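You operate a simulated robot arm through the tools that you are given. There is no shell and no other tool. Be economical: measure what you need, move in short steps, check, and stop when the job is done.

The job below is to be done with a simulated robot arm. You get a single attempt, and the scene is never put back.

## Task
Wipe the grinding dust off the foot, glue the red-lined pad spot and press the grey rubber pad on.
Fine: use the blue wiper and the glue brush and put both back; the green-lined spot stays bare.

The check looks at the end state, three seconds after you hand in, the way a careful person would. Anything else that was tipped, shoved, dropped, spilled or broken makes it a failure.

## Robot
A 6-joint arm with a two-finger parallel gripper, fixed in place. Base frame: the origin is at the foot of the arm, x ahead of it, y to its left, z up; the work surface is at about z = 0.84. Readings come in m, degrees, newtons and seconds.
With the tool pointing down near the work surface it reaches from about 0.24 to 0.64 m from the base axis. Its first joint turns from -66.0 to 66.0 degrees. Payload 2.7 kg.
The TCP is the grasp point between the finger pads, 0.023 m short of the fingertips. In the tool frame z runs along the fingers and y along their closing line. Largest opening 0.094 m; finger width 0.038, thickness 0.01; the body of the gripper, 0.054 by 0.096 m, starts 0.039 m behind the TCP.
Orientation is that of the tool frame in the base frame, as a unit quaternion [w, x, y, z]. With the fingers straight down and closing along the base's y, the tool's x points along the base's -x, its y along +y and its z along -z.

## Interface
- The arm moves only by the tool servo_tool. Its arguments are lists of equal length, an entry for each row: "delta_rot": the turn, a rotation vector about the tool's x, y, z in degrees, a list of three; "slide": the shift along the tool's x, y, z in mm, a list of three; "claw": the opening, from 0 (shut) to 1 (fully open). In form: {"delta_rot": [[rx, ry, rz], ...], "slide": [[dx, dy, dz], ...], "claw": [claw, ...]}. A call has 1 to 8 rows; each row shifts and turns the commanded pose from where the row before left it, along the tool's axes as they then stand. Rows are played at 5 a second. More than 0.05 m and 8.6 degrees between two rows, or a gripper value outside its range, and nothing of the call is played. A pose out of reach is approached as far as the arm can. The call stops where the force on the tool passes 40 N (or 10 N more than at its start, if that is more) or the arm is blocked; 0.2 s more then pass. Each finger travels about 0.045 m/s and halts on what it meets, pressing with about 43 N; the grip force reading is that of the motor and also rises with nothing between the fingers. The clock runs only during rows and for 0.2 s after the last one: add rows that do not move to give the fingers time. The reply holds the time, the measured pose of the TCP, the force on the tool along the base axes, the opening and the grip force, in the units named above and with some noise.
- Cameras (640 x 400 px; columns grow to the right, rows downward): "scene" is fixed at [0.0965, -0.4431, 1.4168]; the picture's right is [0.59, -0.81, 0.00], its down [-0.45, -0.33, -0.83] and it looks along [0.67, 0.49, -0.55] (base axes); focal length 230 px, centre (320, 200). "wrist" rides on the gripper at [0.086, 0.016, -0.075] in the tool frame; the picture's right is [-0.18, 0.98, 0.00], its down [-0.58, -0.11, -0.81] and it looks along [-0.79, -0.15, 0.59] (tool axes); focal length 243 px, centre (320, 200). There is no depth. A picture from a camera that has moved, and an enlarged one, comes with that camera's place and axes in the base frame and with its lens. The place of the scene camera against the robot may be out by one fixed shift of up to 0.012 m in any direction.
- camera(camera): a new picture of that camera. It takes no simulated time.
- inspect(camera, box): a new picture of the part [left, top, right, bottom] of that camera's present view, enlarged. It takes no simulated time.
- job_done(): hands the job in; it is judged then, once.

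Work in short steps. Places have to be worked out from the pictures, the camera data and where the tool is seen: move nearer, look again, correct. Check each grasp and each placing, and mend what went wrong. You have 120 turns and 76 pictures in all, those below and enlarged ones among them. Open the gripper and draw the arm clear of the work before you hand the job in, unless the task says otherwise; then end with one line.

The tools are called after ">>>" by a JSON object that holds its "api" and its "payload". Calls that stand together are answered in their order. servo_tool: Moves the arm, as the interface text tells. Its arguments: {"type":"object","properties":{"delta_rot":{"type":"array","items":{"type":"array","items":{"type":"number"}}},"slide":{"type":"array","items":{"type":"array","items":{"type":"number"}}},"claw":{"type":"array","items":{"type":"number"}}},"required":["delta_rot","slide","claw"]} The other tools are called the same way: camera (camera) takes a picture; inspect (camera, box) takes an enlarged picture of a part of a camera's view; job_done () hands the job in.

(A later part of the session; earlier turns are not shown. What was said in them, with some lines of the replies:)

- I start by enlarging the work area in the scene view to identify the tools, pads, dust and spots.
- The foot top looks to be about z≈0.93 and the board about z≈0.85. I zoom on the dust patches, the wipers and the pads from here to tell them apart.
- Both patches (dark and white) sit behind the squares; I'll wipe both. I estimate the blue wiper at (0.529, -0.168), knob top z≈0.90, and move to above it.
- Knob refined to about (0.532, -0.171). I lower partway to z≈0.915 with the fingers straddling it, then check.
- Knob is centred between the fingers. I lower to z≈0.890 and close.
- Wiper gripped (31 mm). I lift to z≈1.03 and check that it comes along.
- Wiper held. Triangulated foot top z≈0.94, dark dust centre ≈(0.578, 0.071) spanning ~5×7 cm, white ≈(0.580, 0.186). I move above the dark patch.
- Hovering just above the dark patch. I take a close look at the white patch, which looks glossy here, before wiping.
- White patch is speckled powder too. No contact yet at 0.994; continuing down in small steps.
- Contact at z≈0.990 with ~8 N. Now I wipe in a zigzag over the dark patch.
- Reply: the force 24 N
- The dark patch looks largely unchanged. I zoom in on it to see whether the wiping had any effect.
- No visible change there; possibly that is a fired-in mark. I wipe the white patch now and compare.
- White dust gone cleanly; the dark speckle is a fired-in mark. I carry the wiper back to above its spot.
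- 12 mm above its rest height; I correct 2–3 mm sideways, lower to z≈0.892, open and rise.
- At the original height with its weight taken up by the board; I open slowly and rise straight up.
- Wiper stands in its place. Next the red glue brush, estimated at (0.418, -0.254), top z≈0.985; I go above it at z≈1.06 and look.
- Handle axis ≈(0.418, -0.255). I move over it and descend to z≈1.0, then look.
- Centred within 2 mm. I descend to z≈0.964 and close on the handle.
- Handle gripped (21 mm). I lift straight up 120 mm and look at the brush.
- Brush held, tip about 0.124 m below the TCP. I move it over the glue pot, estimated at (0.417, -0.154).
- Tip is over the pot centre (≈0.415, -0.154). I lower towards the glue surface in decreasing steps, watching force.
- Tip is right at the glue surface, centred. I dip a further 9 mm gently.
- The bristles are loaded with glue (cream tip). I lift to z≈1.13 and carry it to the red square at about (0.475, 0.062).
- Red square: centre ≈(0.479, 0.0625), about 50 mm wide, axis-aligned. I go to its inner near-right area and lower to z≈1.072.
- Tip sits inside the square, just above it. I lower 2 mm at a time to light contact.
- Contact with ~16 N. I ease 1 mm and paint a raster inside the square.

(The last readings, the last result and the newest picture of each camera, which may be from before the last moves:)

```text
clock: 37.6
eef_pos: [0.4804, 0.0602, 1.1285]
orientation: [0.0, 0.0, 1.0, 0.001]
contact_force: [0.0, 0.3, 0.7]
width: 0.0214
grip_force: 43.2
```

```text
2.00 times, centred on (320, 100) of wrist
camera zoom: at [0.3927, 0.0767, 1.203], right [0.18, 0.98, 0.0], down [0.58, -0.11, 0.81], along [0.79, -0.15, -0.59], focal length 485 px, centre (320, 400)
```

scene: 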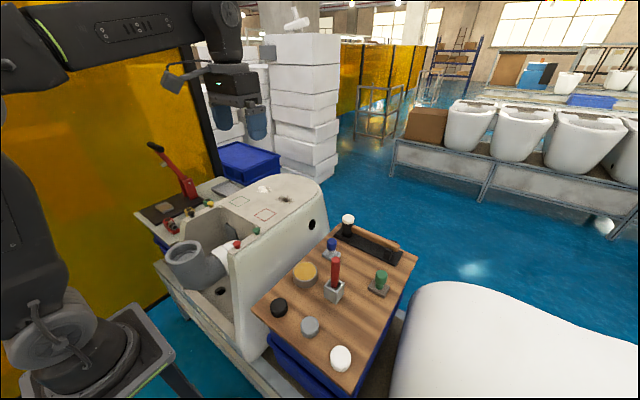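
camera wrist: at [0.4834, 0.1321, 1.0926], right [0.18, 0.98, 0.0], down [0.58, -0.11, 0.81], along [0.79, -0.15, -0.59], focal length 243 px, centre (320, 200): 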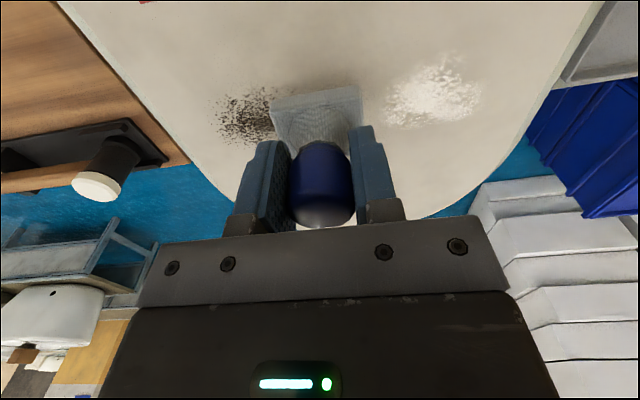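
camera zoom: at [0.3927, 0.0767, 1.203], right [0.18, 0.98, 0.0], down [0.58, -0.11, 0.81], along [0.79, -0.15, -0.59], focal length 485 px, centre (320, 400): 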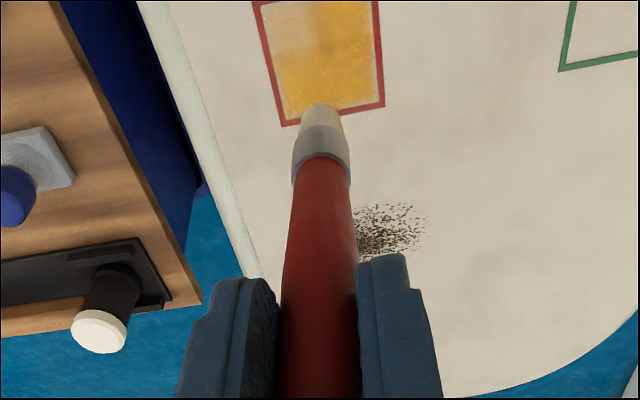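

Good coverage, but the near edge (low x) is thin. I go back for another pass along it.

>>> {"api": "servo_tool", "payload": {"delta_rot": [[0, 0, 0], [0, 0, 0], [0, 0, 0], [0, 0, 0], [0, 0, 0]], "slide": [[20.5, -15, 0], [0, 0, 40], [0, 0, 20], [0, 0, 4.5], [0, 0, 0]], "claw": [0, 0, 0, 0, 0]}}

>>> {"api": "servo_tool", "payload": {"delta_rot": [[0, 0, 0], [0, 0, 0], [0, 0, 0], [0, 0, 0], [0, 0, 0], [0, 0, 0], [0, 0, 0], [0, 0, 0]], "slide": [[0, 12, 0], [0, 12, 0], [0, 11, 0], [-8, 0, 0], [0, -12, 0], [0, -12, 0], [0, -11, 0], [8, 0, 0]], "claw": [0, 0, 0, 0, 0, 0, 0, 0]}}

>>> {"api": "servo_tool", "payload": {"delta_rot": [[0, 0, 0], [0, 0, 0], [0, 0, 0], [0, 0, 0], [0, 0, 0], [0, 0, 0]], "slide": [[0, 12, 0], [0, 12, 0], [0, 11, 0], [-16, -16, 0], [0, 0, -25], [0, 0, -40]], "claw": [0, 0, 0, 0, 0, 0]}}

>>> {"api": "inspect", "payload": {"camera": "scene", "box": [230, 150, 310, 230]}}

```text
clock: 38.8
eef_pos: [0.4589, 0.0478, 1.0641]
orientation: [0.002, -0.002, 1.0, 0.001]
contact_force: [-1.0, -0.5, 7.1]
width: 0.0216
grip_force: 42.7
```

```text
clock: 40.6
eef_pos: [0.4583, 0.0476, 1.063]
orientation: [0.0, 0.0, 1.0, 0.001]
contact_force: [1.9, -2.2, 6.1]
width: 0.0216
grip_force: 42.7
```

```text
clock: 42.0
eef_pos: [0.4735, 0.0685, 1.1285]
orientation: [0.0, -0.001, 1.0, 0.001]
contact_force: [0.1, -0.1, 0.1]
width: 0.0216
grip_force: 43.0
```

```text
5.00 times, centred on (270, 190) of scene
camera zoom: at [0.0965, -0.4431, 1.4168], right [0.59, -0.81, 0.0], down [-0.45, -0.33, -0.83], along [0.67, 0.49, -0.55], focal length 1150 px, centre (570, 250)
```

zoom: 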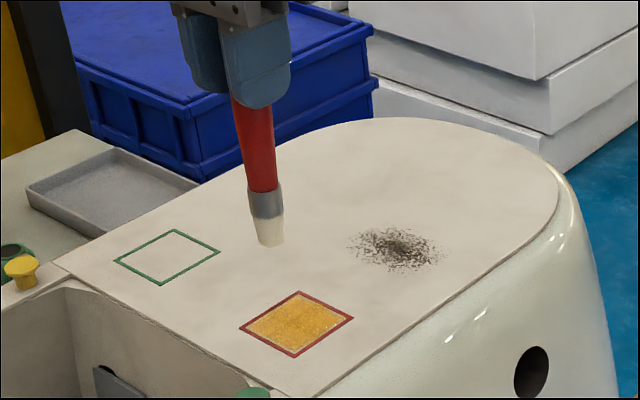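

The square is fully glued. I carry the brush back above its holder at (0.4155, -0.256).

>>> {"api": "servo_tool", "payload": {"delta_rot": [[0, 0, 0], [0, 0, 0], [0, 0, 0], [0, 0, 0], [0, 0, 0], [0, 0, 0], [0, 0, 0], [0, 0, 0]], "slide": [[7.2, -40.5, 0], [7.2, -40.5, 0], [7.2, -40.5, 0], [7.2, -40.5, 0], [7.2, -40.5, 0], [7.2, -40.5, 0], [7.2, -40.5, 0], [7.2, -40.5, 0]], "claw": [0, 0, 0, 0, 0, 0, 0, 0]}}

>>> {"api": "servo_tool", "payload": {"delta_rot": [[0, 0, 0], [0, 0, 0], [0, 0, 0]], "slide": [[0, 0, 40], [0, 0, 25], [0, 0, 0]], "claw": [0, 0, 0]}}

>>> {"api": "inspect", "payload": {"camera": "scene", "box": [280, 190, 400, 300]}}

>>> {"api": "inspect", "payload": {"camera": "wrist", "box": [240, 0, 400, 100]}}

```text
clock: 43.8
eef_pos: [0.4166, -0.2569, 1.1269]
orientation: [0.001, -0.001, 1.0, 0.001]
contact_force: [-0.5, -0.3, 0.3]
width: 0.0213
grip_force: 42.9
```

```text
clock: 44.6
eef_pos: [0.4172, -0.2571, 1.0628]
orientation: [0.001, -0.001, 1.0, 0.001]
contact_force: [0.2, 0.1, -1.0]
width: 0.0213
grip_force: 42.5
```

```text
3.64 times, centred on (340, 245) of scene
camera zoom: at [0.0965, -0.4431, 1.4168], right [0.59, -0.81, 0.0], down [-0.45, -0.33, -0.83], along [0.67, 0.49, -0.55], focal length 837 px, centre (247, 36)
```

zoom: 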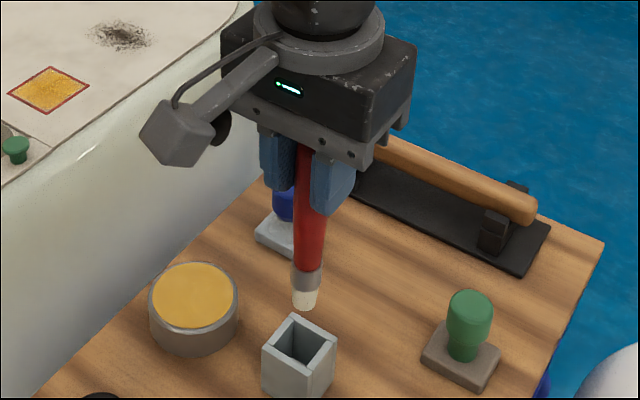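

```text
4.00 times, centred on (320, 50) of wrist
camera zoom: at [0.3306, -0.2404, 1.1376], right [0.18, 0.98, 0.0], down [0.58, -0.11, 0.81], along [0.79, -0.15, -0.59], focal length 970 px, centre (320, 800)
```

zoom: 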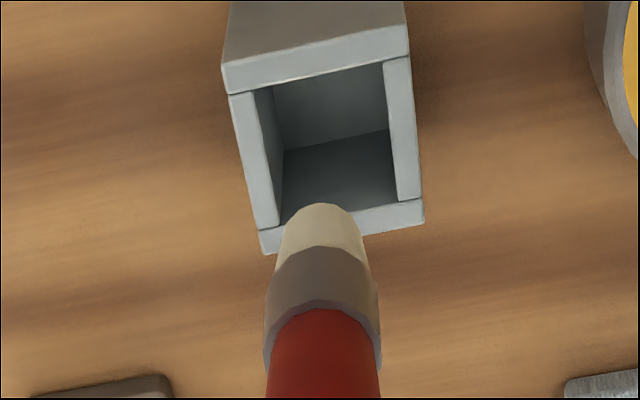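

Aligned over the holder. I lower the brush to its earlier height with small final steps.

>>> {"api": "servo_tool", "payload": {"delta_rot": [[0, 0, 0], [0, 0, 0], [0, 0, 0], [0, 0, 0], [0, 0, 0], [0, 0, 0]], "slide": [[1, 1, 30], [0, 0, 25], [0, 0, 20], [0, 0, 12], [0, 0, 8], [0, 0, 0]], "claw": [0, 0, 0, 0, 0, 0]}}

>>> {"api": "inspect", "payload": {"camera": "scene", "box": [280, 190, 400, 300]}}

```text
clock: 46.1
eef_pos: [0.4161, -0.2561, 0.9728]
orientation: [0.004, -0.002, 1.0, 0.0]
contact_force: [0.0, 0.7, 6.6]
width: 0.021
grip_force: 43.1
stopped in row 6: the force on the tool passed its limit (the readings are from after the stop); the commanded pose is now the measured one
```

```text
3.64 times, centred on (340, 245) of scene
camera zoom: at [0.0964, -0.443, 1.4168], right [0.59, -0.81, 0.0], down [-0.45, -0.33, -0.83], along [0.67, 0.49, -0.55], focal length 837 px, centre (247, 36)
```

zoom: 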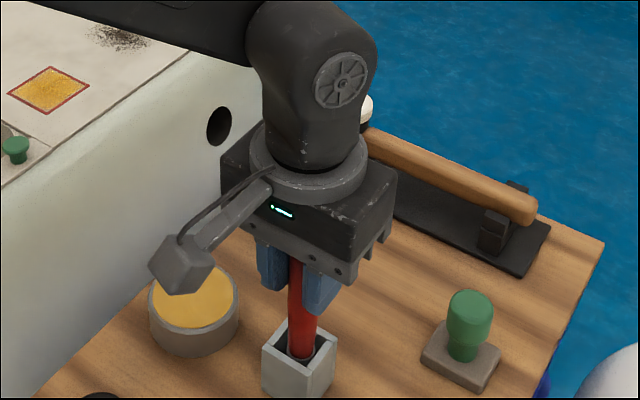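

The brush has bottomed (6.6 N) and sits in the holder as before. I release and rise.

>>> {"api": "servo_tool", "payload": {"delta_rot": [[0, 0, 0], [0, 0, 0], [0, 0, 0], [0, 0, 0], [0, 0, 0], [0, 0, 0], [0, 0, 0], [0, 0, 0]], "slide": [[0, 0, -0.5], [0, 0, 0], [0, 0, 0], [0, 0, 0], [0, 0, 0], [0, 0, -20], [0, 0, -40], [0, 0, -45]], "claw": [0, 0.3, 0.5, 0.7, 0.7, 0.7, 0.7, 0.7]}}

>>> {"api": "inspect", "payload": {"camera": "scene", "box": [230, 220, 410, 390]}}

>>> {"api": "camera", "payload": {"camera": "wrist"}}

```text
clock: 47.9
eef_pos: [0.4169, -0.2563, 1.0784]
orientation: [0.003, -0.001, 1.0, -0.001]
contact_force: [-0.6, 0.0, 0.4]
width: 0.0659
grip_force: 0.0
```

```text
2.35 times, centred on (320, 305) of scene
camera zoom: at [0.0965, -0.4431, 1.4168], right [0.59, -0.81, 0.0], down [-0.45, -0.33, -0.83], along [0.67, 0.49, -0.55], focal length 541 px, centre (320, -47)
```

zoom: 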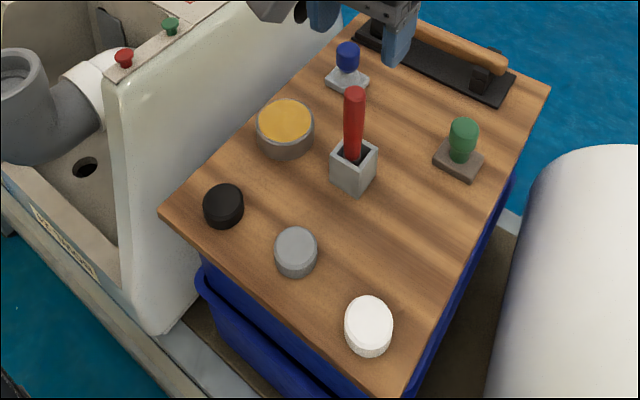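

```text
32 pictures are left
camera wrist: at [0.3294, -0.2391, 1.1518], right [0.18, 0.98, 0.0], down [0.58, -0.11, 0.81], along [0.8, -0.15, -0.59], focal length 243 px, centre (320, 200)
```

wrist: 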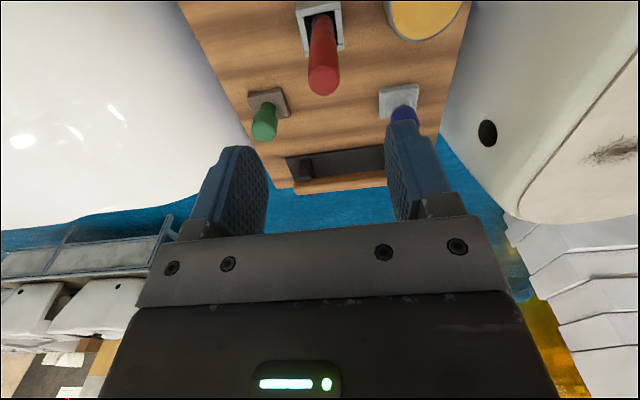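

Tools are both back. Grey pad estimated at (0.304, -0.257), Ø≈44 mm, with black and white pads ~0.1 m either side in y. I move above it and look.

>>> {"api": "servo_tool", "payload": {"delta_rot": [[0, 0, 0], [0, 0, 0], [0, 0, 0], [0, 0, 0]], "slide": [[37, 0, 0], [37, 0, 0], [37, 0, 0], [0, 0, 30]], "claw": [0.8, 0.8, 0.8, 0.8]}}

>>> {"api": "inspect", "payload": {"camera": "wrist", "box": [120, 0, 520, 250]}}

>>> {"api": "inspect", "payload": {"camera": "scene", "box": [230, 200, 410, 390]}}

```text
clock: 48.9
eef_pos: [0.3048, -0.2567, 1.0451]
orientation: [0.003, 0.0, 1.0, -0.002]
contact_force: [0.5, -0.1, -0.5]
width: 0.0751
grip_force: 0.1
```

```text
1.60 times, centred on (320, 125) of wrist
camera zoom: at [0.2171, -0.2394, 1.1193], right [0.18, 0.98, 0.0], down [0.58, -0.11, 0.81], along [0.8, -0.15, -0.59], focal length 388 px, centre (320, 320)
```

zoom: 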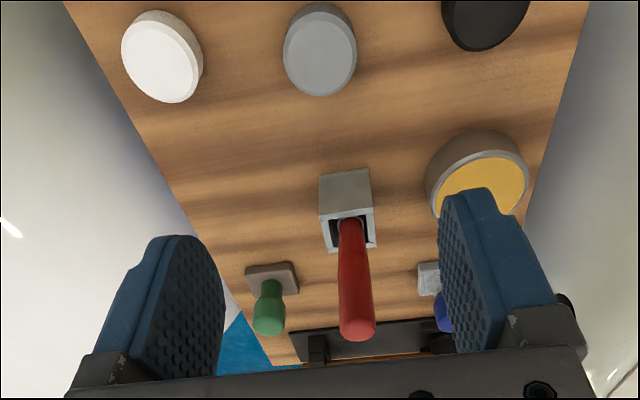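

```text
2.11 times, centred on (320, 295) of scene
camera zoom: at [0.0965, -0.4431, 1.4168], right [0.59, -0.81, 0.0], down [-0.45, -0.33, -0.83], along [0.67, 0.49, -0.55], focal length 484 px, centre (320, 0)
```

zoom: 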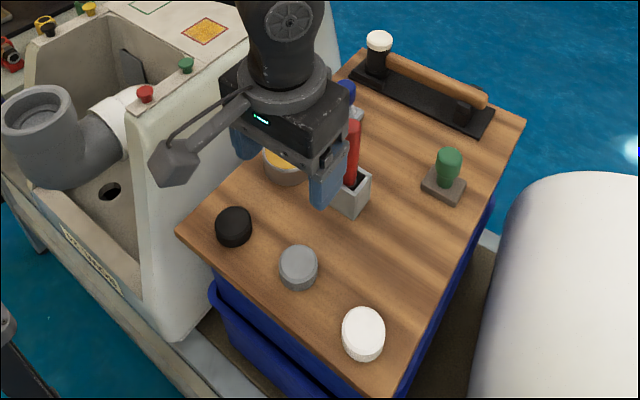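

Grey pad confirmed at ≈(0.307, -0.256). I descend to z≈0.90 with fingers open 75 mm and check.

>>> {"api": "servo_tool", "payload": {"delta_rot": [[0, 0, 0], [0, 0, 0], [0, 0, 0], [0, 0, 0], [0, 0, 0]], "slide": [[-2, 0, 40], [0, 0, 40], [0, 0, 40], [0, 0, 25], [0, 0, 0]], "claw": [0.8, 0.8, 0.8, 0.8, 0.8]}}

>>> {"api": "inspect", "payload": {"camera": "wrist", "box": [160, 0, 480, 200]}}

>>> {"api": "inspect", "payload": {"camera": "scene", "box": [260, 250, 370, 350]}}

```text
clock: 50.1
eef_pos: [0.3068, -0.2558, 0.9014]
orientation: [0.002, 0.0, 1.0, 0.0]
contact_force: [-0.2, -0.3, 0.1]
width: 0.0752
grip_force: 0.0
```

```text
2.00 times, centred on (320, 100) of wrist
camera zoom: at [0.2202, -0.2391, 0.9762], right [0.18, 0.98, 0.0], down [0.58, -0.11, 0.81], along [0.8, -0.15, -0.59], focal length 485 px, centre (320, 400)
```

zoom: 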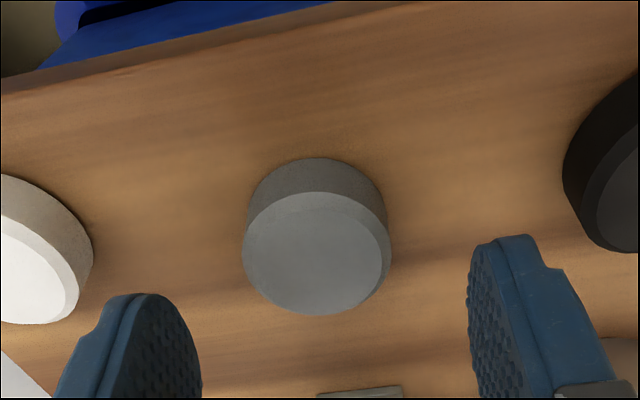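

```text
4.00 times, centred on (315, 300) of scene
camera zoom: at [0.0965, -0.4431, 1.4168], right [0.59, -0.81, 0.0], down [-0.45, -0.33, -0.83], along [0.67, 0.49, -0.55], focal length 920 px, centre (340, -200)
```

zoom: 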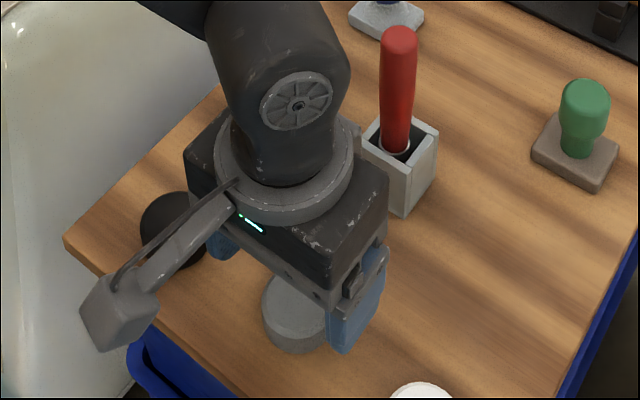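

Pad centred at (0.3045, -0.256). I lower to z≈0.867 and close.

>>> {"api": "servo_tool", "payload": {"delta_rot": [[0, 0, 0], [0, 0, 0], [0, 0, 0], [0, 0, 0], [0, 0, 0], [0, 0, 0], [0, 0, 0]], "slide": [[2, 0, 20], [0, 0, 14], [0, 0, 0], [0, 0, 0], [0, 0, 0], [0, 0, 0], [0, 0, 0]], "claw": [0.8, 0.8, 0.6, 0.5, 0.4, 0.2, 0.1]}}

>>> {"api": "inspect", "payload": {"camera": "wrist", "box": [160, 0, 480, 200]}}

```text
clock: 51.7
eef_pos: [0.3042, -0.2543, 0.8683]
orientation: [0.002, -0.002, 1.0, -0.001]
contact_force: [0.4, -0.3, 1.1]
width: 0.0415
grip_force: 43.1
```

```text
2.00 times, centred on (320, 100) of wrist
camera zoom: at [0.2174, -0.2377, 0.9422], right [0.18, 0.98, 0.0], down [0.58, -0.11, 0.81], along [0.8, -0.15, -0.59], focal length 485 px, centre (320, 400)
```

zoom: 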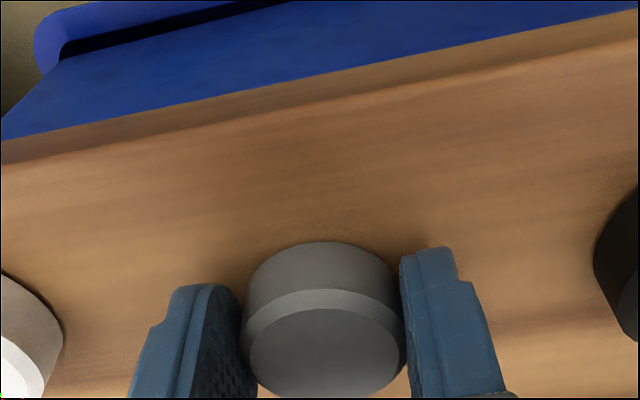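

Pad gripped (41.5 mm). I lift to z≈1.06.

>>> {"api": "servo_tool", "payload": {"delta_rot": [[0, 0, 0], [0, 0, 0], [0, 0, 0], [0, 0, 0], [0, 0, 0]], "slide": [[0, 0, -30], [0, 0, -40], [0, 0, -40], [0, 0, -40], [0, 0, -40]], "claw": [0.1, 0.1, 0.1, 0.1, 0.1]}}

>>> {"api": "servo_tool", "payload": {"delta_rot": [[0, 0, 0], [0, 0, 0], [0, 0, 0], [0, 0, 0], [0, 0, 0], [0, 0, 0], [0, 0, 0], [0, 0, 0]], "slide": [[-21.9, 39.6, 0], [-21.9, 39.6, 0], [-21.9, 39.6, 0], [-21.9, 39.6, 0], [-21.9, 39.6, 0], [-21.9, 39.6, 0], [-21.9, 39.6, 0], [-21.9, 39.6, 0]], "claw": [0.1, 0.1, 0.1, 0.1, 0.1, 0.1, 0.1, 0.1]}}

>>> {"api": "inspect", "payload": {"camera": "scene", "box": [200, 130, 340, 250]}}

>>> {"api": "inspect", "payload": {"camera": "wrist", "box": [160, 0, 480, 200]}}

```text
clock: 52.9
eef_pos: [0.3041, -0.2551, 1.0578]
orientation: [0.002, -0.001, 1.0, 0.0]
contact_force: [0.3, 0.0, -0.8]
width: 0.0412
grip_force: 42.7
```

```text
clock: 54.7
eef_pos: [0.4794, 0.0634, 1.0577]
orientation: [0.002, -0.001, 1.0, -0.001]
contact_force: [-0.6, 0.2, -0.7]
width: 0.0415
grip_force: 43.3
```

```text
3.33 times, centred on (270, 190) of scene
camera zoom: at [0.0965, -0.4431, 1.4168], right [0.59, -0.81, 0.0], down [-0.45, -0.33, -0.83], along [0.67, 0.49, -0.55], focal length 767 px, centre (487, 233)
```

zoom: 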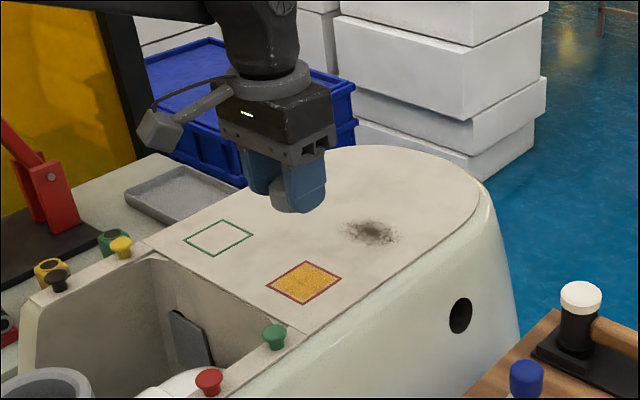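

```text
2.00 times, centred on (320, 100) of wrist
camera zoom: at [0.3915, 0.0799, 1.132], right [0.18, 0.98, 0.0], down [0.58, -0.11, 0.81], along [0.8, -0.15, -0.59], focal length 485 px, centre (320, 400)
```

zoom: 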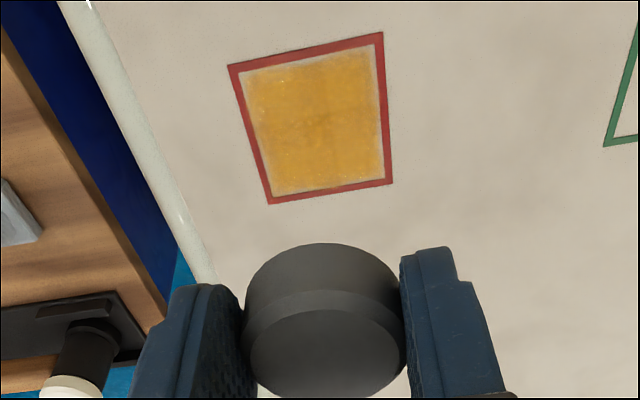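

Square centre is (0.4785, 0.0626), pad centred at (0.480, 0.063). I nudge 1 mm and descend to just above the foot.

>>> {"api": "servo_tool", "payload": {"delta_rot": [[0, 0, 0], [0, 0, 0], [0, 0, 0], [0, 0, 0], [0, 0, 0]], "slide": [[1.5, -1, 30], [0, 0, 30], [0, 0, 17], [0, 0, 6], [0, 0, 0]], "claw": [0.1, 0.1, 0.1, 0.1, 0.1]}}

>>> {"api": "inspect", "payload": {"camera": "wrist", "box": [160, 0, 480, 200]}}

>>> {"api": "inspect", "payload": {"camera": "scene", "box": [230, 150, 310, 230]}}

```text
clock: 55.9
eef_pos: [0.4773, 0.0605, 0.9778]
orientation: [0.003, -0.001, 1.0, -0.001]
contact_force: [0.2, -0.9, -0.1]
width: 0.0413
grip_force: 42.3
```

```text
2.00 times, centred on (320, 100) of wrist
camera zoom: at [0.3911, 0.0767, 1.0507], right [0.18, 0.98, 0.0], down [0.58, -0.11, 0.81], along [0.8, -0.15, -0.59], focal length 485 px, centre (320, 400)
```

zoom: 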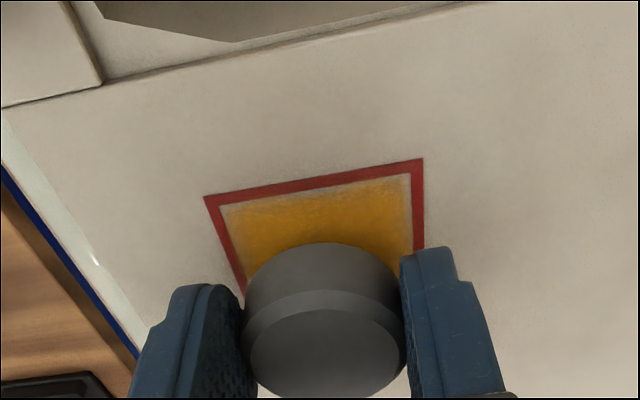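

```text
5.00 times, centred on (270, 190) of scene
camera zoom: at [0.0965, -0.4431, 1.4168], right [0.59, -0.81, 0.0], down [-0.45, -0.33, -0.83], along [0.67, 0.49, -0.55], focal length 1150 px, centre (570, 250)
```

zoom: 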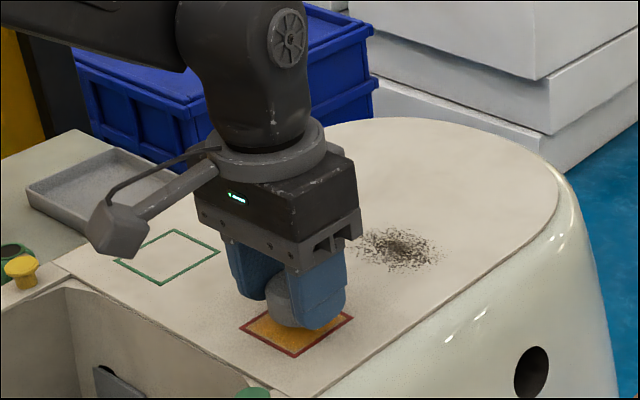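

Square centre y≈0.063, so I shift +2 mm in y and lower until contact.

>>> {"api": "servo_tool", "payload": {"delta_rot": [[0, 0, 0], [0, 0, 0], [0, 0, 0], [0, 0, 0], [0, 0, 0]], "slide": [[0, 2, 5], [0, 0, 4], [0, 0, 2], [0, 0, 1], [0, 0, 0]], "claw": [0.1, 0.1, 0.1, 0.1, 0.1]}}

```text
clock: 57.1
eef_pos: [0.4787, 0.0616, 0.9664]
orientation: [0.005, 0.0, 1.0, 0.0]
contact_force: [-11.5, 0.9, 31.2]
width: 0.0414
grip_force: 43.5
```

Contact with ~31 N: pressing. I hold for a second, then ease off and read the force.

>>> {"api": "servo_tool", "payload": {"delta_rot": [[0, 0, 0], [0, 0, 0], [0, 0, 0], [0, 0, 0], [0, 0, 0], [0, 0, 0]], "slide": [[0, 0, 0], [0, 0, 0], [0, 0, 0], [0, 0, 0], [0, 0, 0], [0, 0, -0.7]], "claw": [0.1, 0.1, 0.1, 0.1, 0.1, 0.1]}}

```text
clock: 58.5
eef_pos: [0.4802, 0.0622, 0.966]
orientation: [0.006, -0.002, 1.0, 0.0]
contact_force: [2.9, 0.2, 23.5]
width: 0.0415
grip_force: 43.6
```

Still seated with ~23 N. Now I open the fingers slowly and rise straight up.

>>> {"api": "servo_tool", "payload": {"delta_rot": [[0, 0, 0], [0, 0, 0], [0, 0, 0], [0, 0, 0], [0, 0, 0], [0, 0, 0], [0, 0, 0]], "slide": [[0, 0, -0.5], [0, 0, 0], [0, 0, 0], [0, 0, 0], [0, 0, -15], [0, 0, -30], [0, 0, -40]], "claw": [0.45, 0.6, 0.75, 0.75, 0.75, 0.75, 0.75]}}

>>> {"api": "inspect", "payload": {"camera": "scene", "box": [230, 150, 310, 230]}}

>>> {"api": "inspect", "payload": {"camera": "wrist", "box": [160, 0, 480, 200]}}

```text
clock: 60.1
eef_pos: [0.4773, 0.0607, 1.0486]
orientation: [0.002, 0.0, 1.0, -0.001]
contact_force: [0.3, 0.5, 0.0]
width: 0.0703
grip_force: 0.0
```

```text
5.00 times, centred on (270, 190) of scene
camera zoom: at [0.0965, -0.4431, 1.4168], right [0.59, -0.81, 0.0], down [-0.45, -0.33, -0.83], along [0.67, 0.49, -0.55], focal length 1150 px, centre (570, 250)
```

zoom: 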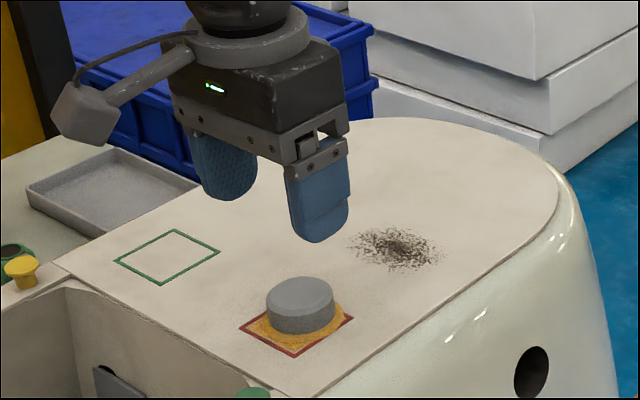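

```text
2.00 times, centred on (320, 100) of wrist
camera zoom: at [0.3906, 0.0775, 1.1226], right [0.18, 0.98, 0.0], down [0.58, -0.11, 0.81], along [0.8, -0.15, -0.59], focal length 485 px, centre (320, 400)
```

zoom: 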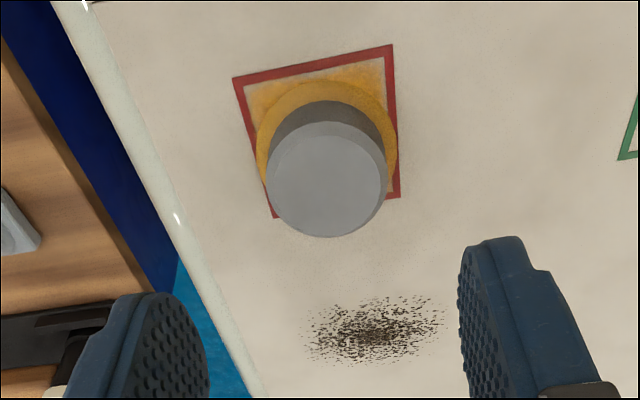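

The pad sits centred in the red square with a ring of squeezed-out glue; the green spot is bare. I rise clear and take a final overview.

>>> {"api": "servo_tool", "payload": {"delta_rot": [[0, 0, 0], [0, 0, 0], [0, 0, 0], [0, 0, 0], [0, 0, 0], [0, 0, 0]], "slide": [[0, 0, -40], [0, 0, -40], [0, 0, -40], [15, -10, -40], [15, -15, -30], [15, -15, -20]], "claw": [0.8, 0.9, 1, 1, 1, 1]}}

>>> {"api": "inspect", "payload": {"camera": "scene", "box": [180, 140, 420, 380]}}

>>> {"api": "inspect", "payload": {"camera": "wrist", "box": [120, 0, 560, 220]}}

```text
clock: 61.5
eef_pos: [0.4326, 0.0214, 1.2594]
orientation: [0.003, -0.001, 1.0, -0.001]
contact_force: [0.0, 0.0, -0.4]
width: 0.0939
grip_force: 0.1
```

```text
1.67 times, centred on (300, 260) of scene
camera zoom: at [0.0965, -0.4431, 1.4168], right [0.59, -0.81, 0.0], down [-0.45, -0.33, -0.83], along [0.67, 0.49, -0.55], focal length 383 px, centre (353, 100)
```

zoom: 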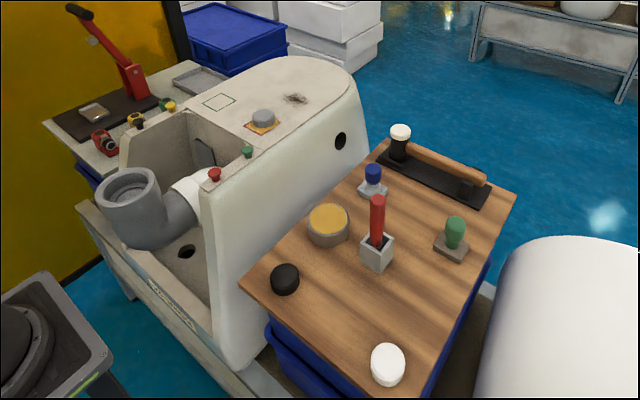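

```text
1.45 times, centred on (340, 110) of wrist
camera zoom: at [0.3451, 0.0374, 1.3337], right [0.18, 0.98, 0.0], down [0.58, -0.11, 0.81], along [0.8, -0.15, -0.59], focal length 353 px, centre (291, 331)
```

zoom: 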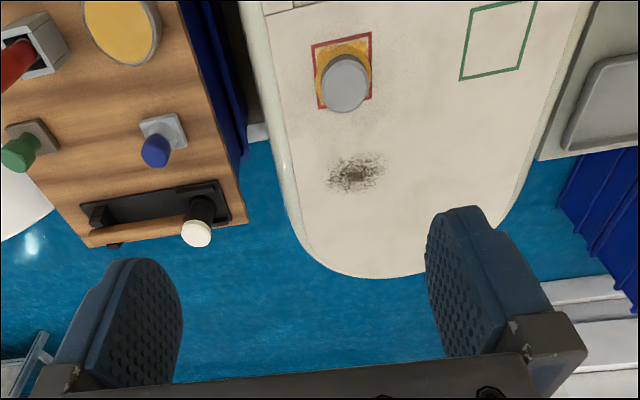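

Everything is in place: the white dust is wiped off, the pad is glued and pressed on, both tools are back, and the gripper is open and clear. The dark speckle didn't come off under firm wiping, so I take it to be part of the surface. Handing in.

>>> {"api": "job_done", "payload": {}}

```text
The job is handed in.
```

I wiped the white grinding dust off the foot, glued the red-lined spot and pressed the grey pad on; the blue wiper and glue brush are back, the green-lined spot is bare, and the dark speckle that firm wiping left unchanged I took for a mark in the surface.
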